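You operate a simulated robot arm through the tools that you are given. There is no shell and no other tool. Be economical: measure what you need, move in short steps, check, and stop when the job is done.

Carry out the task below with a simulated robot arm. There is one attempt and no reset: what you move stays moved.

TASK
Take the tall grease tin and put it on top of the brown belt carton.
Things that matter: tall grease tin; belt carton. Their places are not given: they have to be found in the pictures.

It is judged by the outcome, as a careful person would: the job done as asked, and still so three seconds after it is handed in. It fails if anything else is knocked over, pushed out of place, dropped, spilled or broken.

THE ROBOT
A 7-joint arm with a two-finger parallel gripper, fixed in place. Base frame: the origin is at the foot of the arm, x ahead of it, y to its left, z up; the work surface is at about z = 0. Lengths are in mm, angles in degrees, forces in N, time in s.
With the tool pointing down near the work surface it reaches from about 220 to 580 mm from the base axis. Its first joint turns from -66.0 to 66.0 degrees. Payload 2.5 kg.
Tool frame: the origin (TCP) lies between the finger pads and is the grasp point; the fingertips stand 23 mm ahead of it; z points along the fingers, y is the line along which they close. The gripper opens to 94 mm. The fingers are 38 mm wide and 10 mm thick; the gripper's body (54 by 96 mm) begins 39 mm behind the TCP.
Orientation is that of the tool frame in the base frame, as a unit quaternion [w, x, y, z]. With the fingers straight down and closing along the base's y, the tool's x points along the base's -x, its y along +y and its z along -z.

THE INTERFACE
- The arm moves only by the tool jog_arm. Its argument "motion" is a list of rows, each a list of 3 entries, a list of its own where there are three numbers: the closure, from 0 (fully open) to 1 (shut), then the shift along the tool's x, y, z in mm, then the turn, a rotation vector about the tool's x, y, z in degrees. In form: [[claw, [dx, dy, dz], [rx, ry, rz]], ...]. A call has 1 to 20 rows; each row is the pose to reach, as a shift and turn from the pose commanded when the call began, along the tool's axes at that moment. A row lasts 0.2 s, in which the tool goes at most 50 mm and 8.6 degrees; a call with a longer step from one row to the next is refused whole, and so is a gripper value outside its range. A pose out of reach is approached as far as the arm can. The call stops where the force on the tool passes 40 N (or 10 N more than at its start, if that is more) or the arm is blocked; 0.2 s more then pass. The fingers move at their own pace (about 108 mm/s each) and stop on an object; they squeeze with about 27 N. The grip force told is the motor's: it shows also when the fingers shut on nothing. Time passes only in rows, and 0.2 s behind the last, so rows that repeat a pose let the fingers close. It gives the time, the measured TCP pose, the force on the tool (base axes), the opening and the grip force at its end, in the units of the frame above (readings bear some noise).
- Cameras (640 x 400 px; columns grow to the right, rows downward): "scene" is fixed at [120.6, -413.6, 535.6]; the picture's right is [0.79, -0.62, 0.00], its down [-0.40, -0.51, -0.76] and it looks along [0.47, 0.60, -0.65] (base axes); focal length 261 px, centre (320, 200). "wrist" rides on the gripper at [-39, 0, -44] in the tool frame; the picture's right is [0.00, -1.00, 0.00], its down [0.97, 0.00, -0.24] and it looks along [0.24, 0.00, 0.97] (tool axes); focal length 218 px, centre (320, 200).
- capture(camera): a new picture of that camera. No time passes.
- locate(camera, pixels): there is no depth. For up to 12 entries [column, row, z] of the newest picture of that camera ("zoom" is the newest enlarged one), the place [x, y] in the base frame at which the ray of that pixel passes the height z, good to about 2 mm. No time passes.
- inspect(camera, box): a new picture of the part [left, top, right, bottom] of that camera's present view, enlarged. No time passes.
- hand_in(): hands the job in; it is judged then, once.

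Work in short steps. Measure before you move; look again where a grasp or a placing could have gone wrong, and mend it. You have 60 turns and 26 pictures in all, the two below and enlarged ones among them. Open the gripper and draw the arm clear of the work before you hand the job in, unless the task says otherwise; then end with one line.

The tools are called after "Request:" as name(argument=value, ...) on one line, values as JSON. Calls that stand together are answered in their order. jog_arm: Moves the arm, as the interface text tells. Its arguments: {"type":"object","properties":{"motion":{"type":"array","items":{"type":"array"}}},"required":["motion"]} The other tools are called the same way: capture (camera) takes a picture; locate (camera, pixels) gives the place at which the rays of pixels pass given heights; inspect (camera, box) takes an enlarged picture of a part of a camera's view; hand_in () hands the job in.

At the start:

```text
clock: 0.0
eef_pos: [339.6, 115.5, 322.1]
orientation: [0.001, 0.0, 1.0, 0.0]
contact_force: [-0.1, 0.4, 0.5]
opening: 93.8
gripper_force: 0.1
```

scene: 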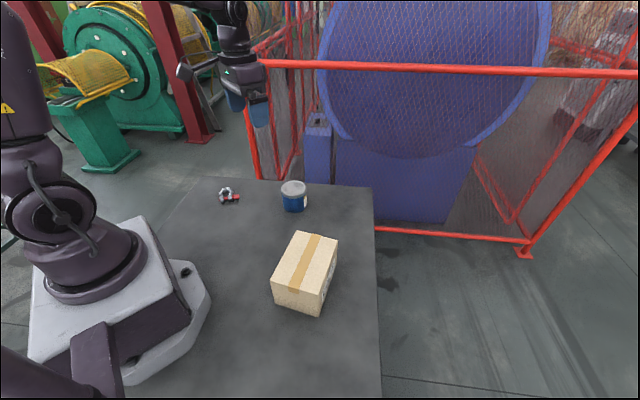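
wrist: 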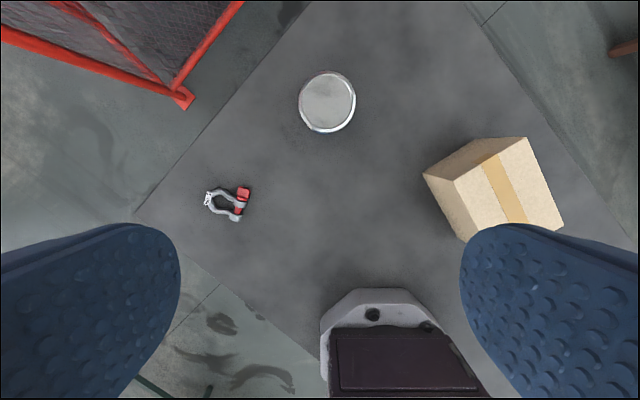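

The scene shows the tin at about (293,195), the carton at about (305,272) and a shackle at (229,196). I'll enlarge this area to measure it.

Request:
inspect(camera="scene", box=[200, 160, 380, 330])

Request:
locate(camera="wrist", pixels=[[327, 102, 60], [300, 102, 60], [355, 102, 60], [327, 102, 80], [327, 102, 40], [424, 174, 90], [527, 136, 90], [563, 226, 90], [466, 242, 0], [424, 174, 0]])

```text
2.35 times, centred on (290, 245) of scene
```

zoom: 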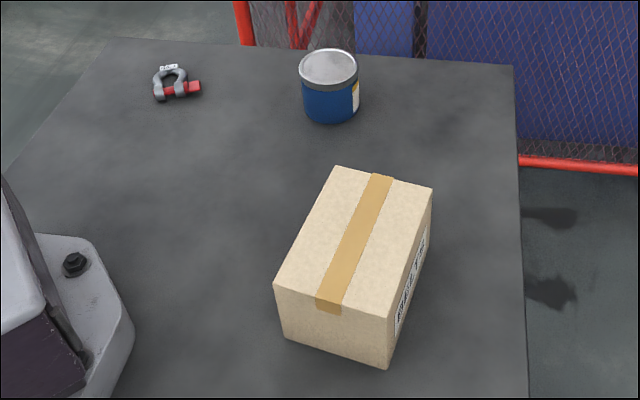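

```text
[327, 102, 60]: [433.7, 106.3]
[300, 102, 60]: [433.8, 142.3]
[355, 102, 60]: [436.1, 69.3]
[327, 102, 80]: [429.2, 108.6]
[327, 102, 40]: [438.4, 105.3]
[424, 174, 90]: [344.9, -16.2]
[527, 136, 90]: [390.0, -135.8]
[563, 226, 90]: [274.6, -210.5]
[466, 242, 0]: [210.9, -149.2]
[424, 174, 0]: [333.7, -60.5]
```

The zoom shows the carton's top corners at (336,165), (432,187), (387,317), (274,283) and its bottom corners at (387,369), (283,336). The tin's lid is at (328,68) with its bottom front at (330,122). I'll solve for heights with these.

Request:
locate(camera="zoom", pixels=[[387, 369, 0], [283, 336, 0], [387, 317, 60], [387, 317, 80], [387, 317, 100], [274, 283, 80], [336, 165, 80], [432, 187, 80], [330, 122, 0], [328, 68, 60], [328, 68, 80], [328, 68, 100]])

Request:
inspect(camera="wrist", box=[260, 40, 580, 260])

```text
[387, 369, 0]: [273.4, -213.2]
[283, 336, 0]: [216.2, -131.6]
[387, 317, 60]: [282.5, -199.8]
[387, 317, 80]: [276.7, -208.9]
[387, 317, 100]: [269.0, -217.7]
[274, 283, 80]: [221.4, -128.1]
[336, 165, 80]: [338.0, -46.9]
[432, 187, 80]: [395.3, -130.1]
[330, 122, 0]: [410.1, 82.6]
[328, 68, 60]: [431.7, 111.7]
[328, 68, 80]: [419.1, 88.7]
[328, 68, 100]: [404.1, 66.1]
```

```text
1.82 times, centred on (420, 150) of wrist
```

zoom: 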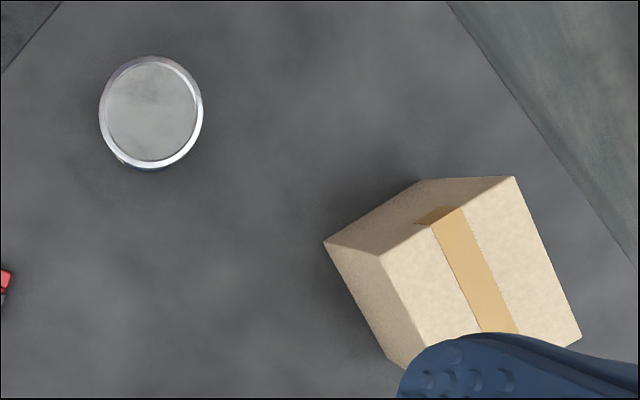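

Carton: height is about 88, and the top centre is about (305,-132) with sides 142 x 100. Tin: centre is about (432,108), top about z 62, diameter about 73. I'll go above the tin with the gripper open and look again.

Request:
jog_arm(motion=[[0, [-19, -1.5, 0], [0, 0, 0]], [0, [-40, -3, 20], [0, 0, 0]], [0, [-65, -5, 55], [0, 0, 0]], [0, [-85, -6.5, 90], [0, 0, 0]], [0, [-92, -7, 125], [0, 0, 0]], [0, [-92, -7, 150], [0, 0, 0]], [0, [-92, -7, 150], [0, 0, 0]]])

Request:
capture(camera="wrist")

Request:
capture(camera="scene")

```text
clock: 1.6
eef_pos: [431.4, 108.1, 171.6]
orientation: [0.0, 0.0, 1.0, 0.0]
contact_force: [0.6, 0.0, 0.1]
opening: 94.1
gripper_force: 0.1
```

```text
21 pictures are left
```

wrist: 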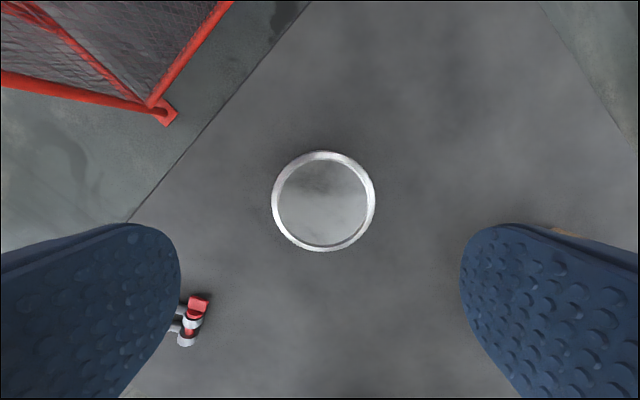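

```text
20 pictures are left
```

scene: 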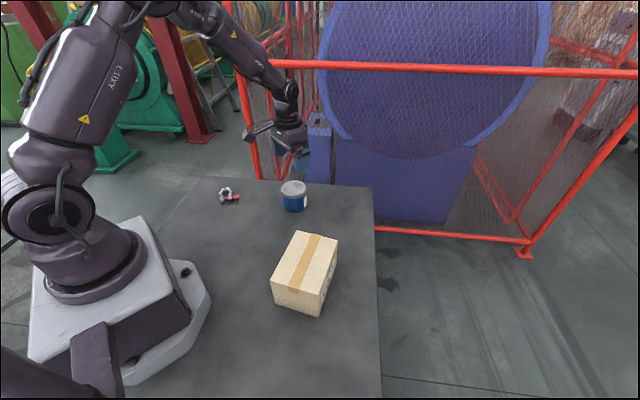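

The lid is centred at about (323.5,201) in the wrist view. I'll convert this to a position, plus the shackle's near edge at about (205,300).

Request:
locate(camera="wrist", pixels=[[323.5, 201, 62], [272, 201, 62], [375.5, 201, 62], [323.5, 151, 62], [323.5, 252, 62], [210, 300, 10], [188, 295, 20], [323.5, 201, 70]])

```text
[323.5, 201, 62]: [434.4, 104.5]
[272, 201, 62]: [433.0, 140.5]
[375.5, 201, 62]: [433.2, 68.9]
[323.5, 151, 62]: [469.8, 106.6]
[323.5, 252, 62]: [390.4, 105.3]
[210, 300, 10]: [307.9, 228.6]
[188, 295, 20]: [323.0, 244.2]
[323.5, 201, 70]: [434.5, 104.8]
```

The tin's centre is about (432,105) and its diameter about 72. The shackle, beyond y = 225, is clear of the fingers. I'll shift 3 mm in y and go down to z of about 37.

Request:
jog_arm(motion=[[0, [-0.5, -3, 30], [0, 0, 0]], [0, [-0.5, -3, 60], [0, 0, 0]], [0, [-0.5, -3, 90], [0, 0, 0]], [0, [-0.5, -3, 115], [0, 0, 0]], [0, [-0.5, -3, 128], [0, 0, 0]], [0, [-0.5, -3, 135], [0, 0, 0]], [0, [-0.5, -3, 135], [0, 0, 0]]])

```text
clock: 3.2
eef_pos: [432.3, 105.0, 37.7]
orientation: [0.001, -0.001, 1.0, 0.0]
contact_force: [-0.3, 0.7, 0.1]
opening: 94.2
gripper_force: 0.0
```

Descended without contact. Now I'll close the fingers on the tin.

Request:
jog_arm(motion=[[0.1, [0, 0, 0], [0, 0, 0]], [0.2, [0, 0, 0], [0, 0, 0]], [0.3, [0, 0, 0], [0, 0, 0]], [0.5, [0, 0, 0], [0, 0, 0]], [0.5, [0, 0, 0], [0, 0, 0]]])

Request:
capture(camera="wrist")

```text
clock: 4.4
eef_pos: [430.8, 106.1, 37.8]
orientation: [0.001, 0.0, 1.0, 0.0]
contact_force: [0.2, -0.1, 0.8]
opening: 71.2
gripper_force: 27.2
```

```text
19 pictures are left
```

wrist: 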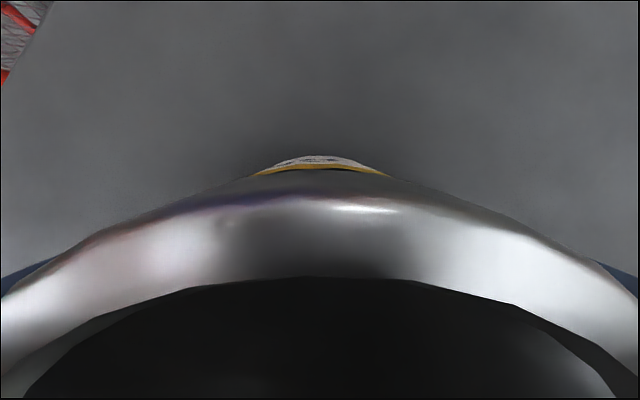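

Gripped at 71 mm with 27 N. I'll lift slowly and straight up, keeping it level.

Request:
jog_arm(motion=[[0.5, [0, 0, -5], [0, 0, 0]], [0.5, [0, 0, -15], [0, 0, 0]], [0.5, [0, 0, -30], [0, 0, 0]], [0.5, [0, 0, -50], [0, 0, 0]], [0.5, [0, 0, -70], [0, 0, 0]], [0.5, [0, 0, -90], [0, 0, 0]], [0.5, [0, 0, -110], [0, 0, 0]], [0.5, [0, 0, -130], [0, 0, 0]], [0.5, [0, 0, -140], [0, 0, 0]], [0.5, [0, 0, -140], [0, 0, 0]]])

Request:
inspect(camera="scene", box=[200, 100, 380, 330])

```text
clock: 6.6
eef_pos: [431.5, 104.2, 178.0]
orientation: [0.0, 0.0, 1.0, 0.0]
contact_force: [0.0, -0.3, -2.9]
opening: 70.9
gripper_force: 26.6
```

```text
1.74 times, centred on (290, 215) of scene
```

zoom: 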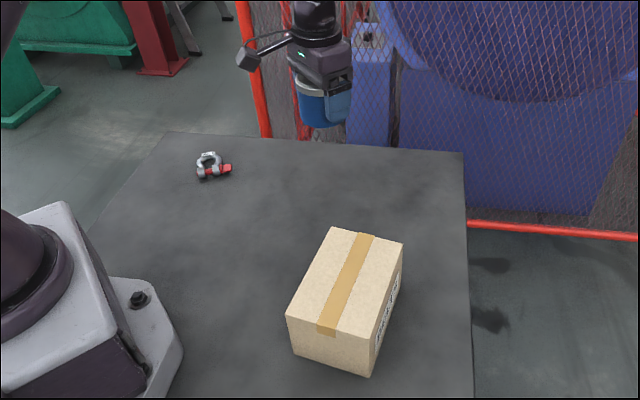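

Tin is held level at z 178, so its bottom is at about 140, clear of the carton top. I'll carry it across to (305,-132).

Request:
jog_arm(motion=[[0.5, [4, -7, 0], [0, 0, 0]], [0.5, [12, -22, 0], [0, 0, 0]], [0.5, [22, -41, 0], [0, 0, 0]], [0.5, [32, -60, 0], [0, 0, 0]], [0.5, [42, -79, 0], [0, 0, 0]], [0.5, [52, -98, 0], [0, 0, 0]], [0.5, [62, -117, 0], [0, 0, 0]], [0.5, [72, -136, 0], [0, 0, 0]], [0.5, [82, -155, 0], [0, 0, 0]], [0.5, [92, -174, 0], [0, 0, 0]], [0.5, [102, -193, 0], [0, 0, 0]], [0.5, [112, -210, 0], [0, 0, 0]], [0.5, [120, -224, 0], [0, 0, 0]], [0.5, [125, -233, 0], [0, 0, 0]], [0.5, [126.5, -236.5, 0], [0, 0, 0]], [0.5, [126.5, -236.5, 0], [0, 0, 0]], [0.5, [126.5, -236.5, 0], [0, 0, 0]]])

Request:
inspect(camera="scene", box=[220, 160, 400, 330])

Request:
capture(camera="wrist")

```text
clock: 10.2
eef_pos: [305.8, -130.9, 178.4]
orientation: [0.0, 0.0, 1.0, -0.001]
contact_force: [-0.1, -0.1, -1.9]
opening: 71.3
gripper_force: 27.4
```

```text
2.35 times, centred on (310, 245) of scene
```

zoom: 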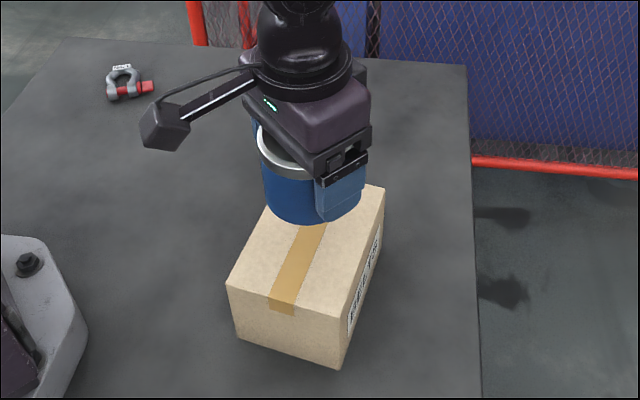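

```text
16 pictures are left
```

wrist: 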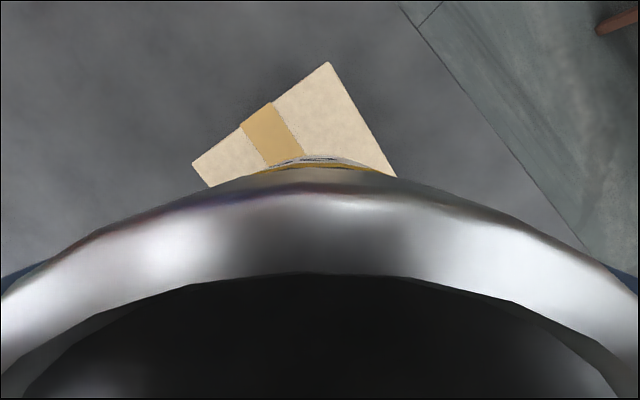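

From the wrist, carton corners show at (329,62) and (193,163). I'll check them against the estimate before lowering.

Request:
locate(camera="wrist", pixels=[[329, 62, 88], [193, 163, 88], [396, 177, 88]])

```text
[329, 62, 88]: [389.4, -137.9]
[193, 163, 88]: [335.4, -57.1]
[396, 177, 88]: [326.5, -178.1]
```

Combining both views gives a carton centre of about (304,-136). I'll shift by 4.5 mm and lower to just above contact, which I expect at z of about 126.

Request:
jog_arm(motion=[[0.5, [1, -4.5, 5], [0, 0, 0]], [0.5, [1, -4.5, 15], [0, 0, 0]], [0.5, [1, -4.5, 27], [0, 0, 0]], [0.5, [1, -4.5, 37], [0, 0, 0]], [0.5, [1, -4.5, 43], [0, 0, 0]], [0.5, [1, -4.5, 46], [0, 0, 0]], [0.5, [1, -4.5, 46], [0, 0, 0]]])

Request:
inspect(camera="scene", box=[250, 190, 370, 320])

```text
clock: 11.8
eef_pos: [304.8, -135.3, 130.6]
orientation: [0.0, 0.0, 1.0, 0.0]
contact_force: [0.7, -0.5, -3.2]
opening: 71.2
gripper_force: 27.3
```

```text
3.08 times, centred on (310, 255) of scene
```

zoom: 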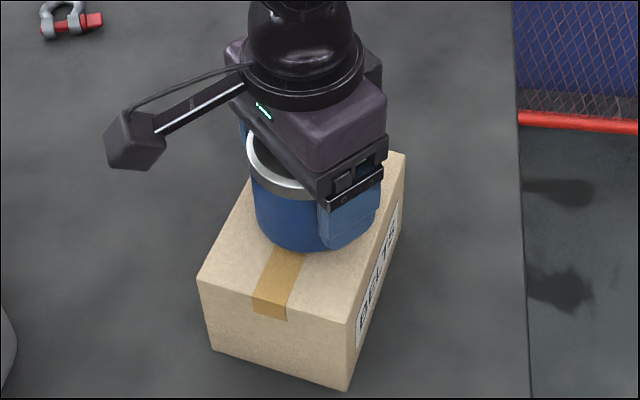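

No contact yet at z 130.6. I'll step down 1 mm at a time for 3 mm and read the force.

Request:
jog_arm(motion=[[0.5, [0, 0, 1], [0, 0, 0]], [0.5, [0, 0, 2], [0, 0, 0]], [0.5, [0, 0, 3], [0, 0, 0]], [0.5, [0, 0, 3], [0, 0, 0]]])

```text
clock: 12.8
eef_pos: [302.8, -135.5, 127.6]
orientation: [-0.001, 0.0, 1.0, 0.0]
contact_force: [0.1, -0.2, -3.3]
opening: 71.3
gripper_force: 26.7
```

Request:
jog_arm(motion=[[0.5, [0, 0, 0.7], [0, 0, 0]], [0.5, [0, 0, 1.4], [0, 0, 0]], [0.5, [0, 0, 1.4], [0, 0, 0]]])

```text
clock: 13.6
eef_pos: [304.2, -137.0, 126.9]
orientation: [0.001, -0.001, 1.0, -0.001]
contact_force: [-1.2, 1.2, 5.8]
opening: 71.2
gripper_force: 27.1
```

The vertical force went from -3.3 to +5.8 N, so the tin is resting on the carton. I'll open slowly and evenly.

Request:
jog_arm(motion=[[0.22, [0, 0, 0], [0, 0, 0]], [0.18, [0, 0, 0], [0, 0, 0]], [0.12, [0, 0, 0], [0, 0, 0]], [0.06, [0, 0, 0], [0, 0, 0]], [0, [0, 0, 0], [0, 0, 0]], [0, [0, 0, 0], [0, 0, 0]]])

Request:
inspect(camera="scene", box=[250, 190, 370, 320])

```text
clock: 15.0
eef_pos: [304.3, -135.2, 125.4]
orientation: [0.0, 0.0, 1.0, 0.001]
contact_force: [0.0, -0.2, 0.2]
opening: 93.8
gripper_force: 0.1
```

```text
3.08 times, centred on (310, 255) of scene
```

zoom: 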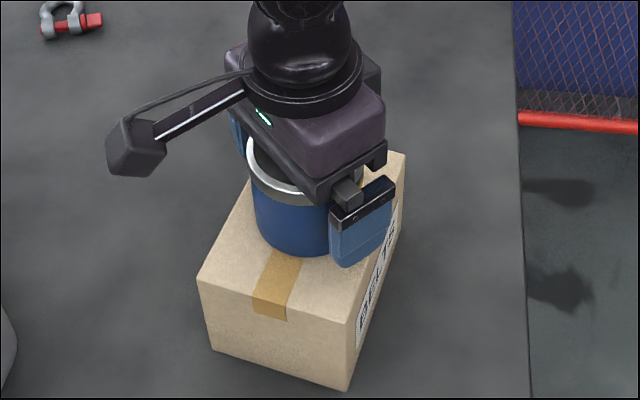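

The fingers are open and the tin stands on the carton. I'll go straight up, then draw off to the left.

Request:
jog_arm(motion=[[0, [0, 0, -10], [0, 0, 0]], [0, [0, 0, -30], [0, 0, 0]], [0, [0, 0, -60], [0, 0, 0]], [0, [0, 0, -90], [0, 0, 0]], [0, [0, 0, -120], [0, 0, 0]], [0, [0, 0, -150], [0, 0, 0]], [0, [0, 0, -180], [0, 0, 0]], [0, [0, 30, -190], [0, 0, 0]], [0, [0, 65, -190], [0, 0, 0]], [0, [0, 100, -190], [0, 0, 0]], [0, [0, 135, -190], [0, 0, 0]], [0, [0, 160, -190], [0, 0, 0]], [0, [0, 160, -190], [0, 0, 0]]])

Request:
capture(camera="scene")

Request:
inspect(camera="scene", box=[200, 160, 380, 330])

```text
clock: 17.8
eef_pos: [303.2, 23.9, 317.1]
orientation: [0.0, 0.0, 1.0, 0.0]
contact_force: [0.0, -1.0, 0.2]
opening: 94.2
gripper_force: 0.1
```

```text
13 pictures are left
```

scene: 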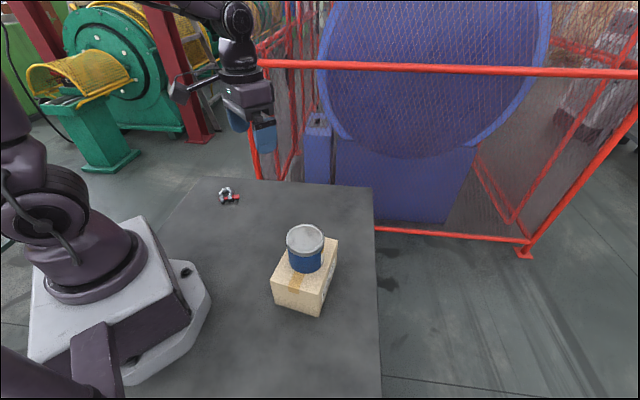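

```text
2.35 times, centred on (290, 245) of scene
```

zoom: 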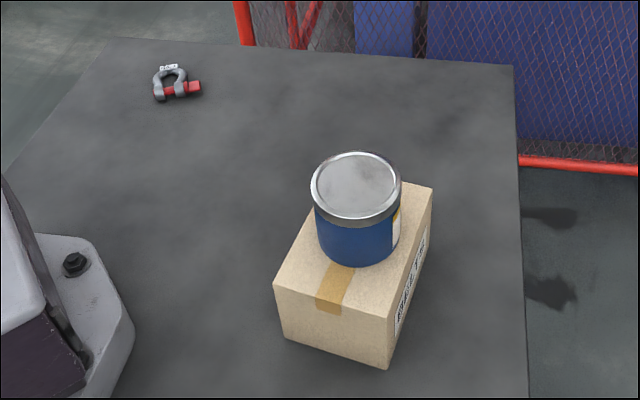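

The tin stands upright near the middle of the carton. The carton's corners are where they were, the shackle hasn't moved, and the arm is clear, so I'm handing in.

Request:
hand_in()

```text
The job is handed in.
```

The tall grease tin is standing upright near the middle of the brown belt carton; nothing else was moved, and the arm is clear with the gripper open.
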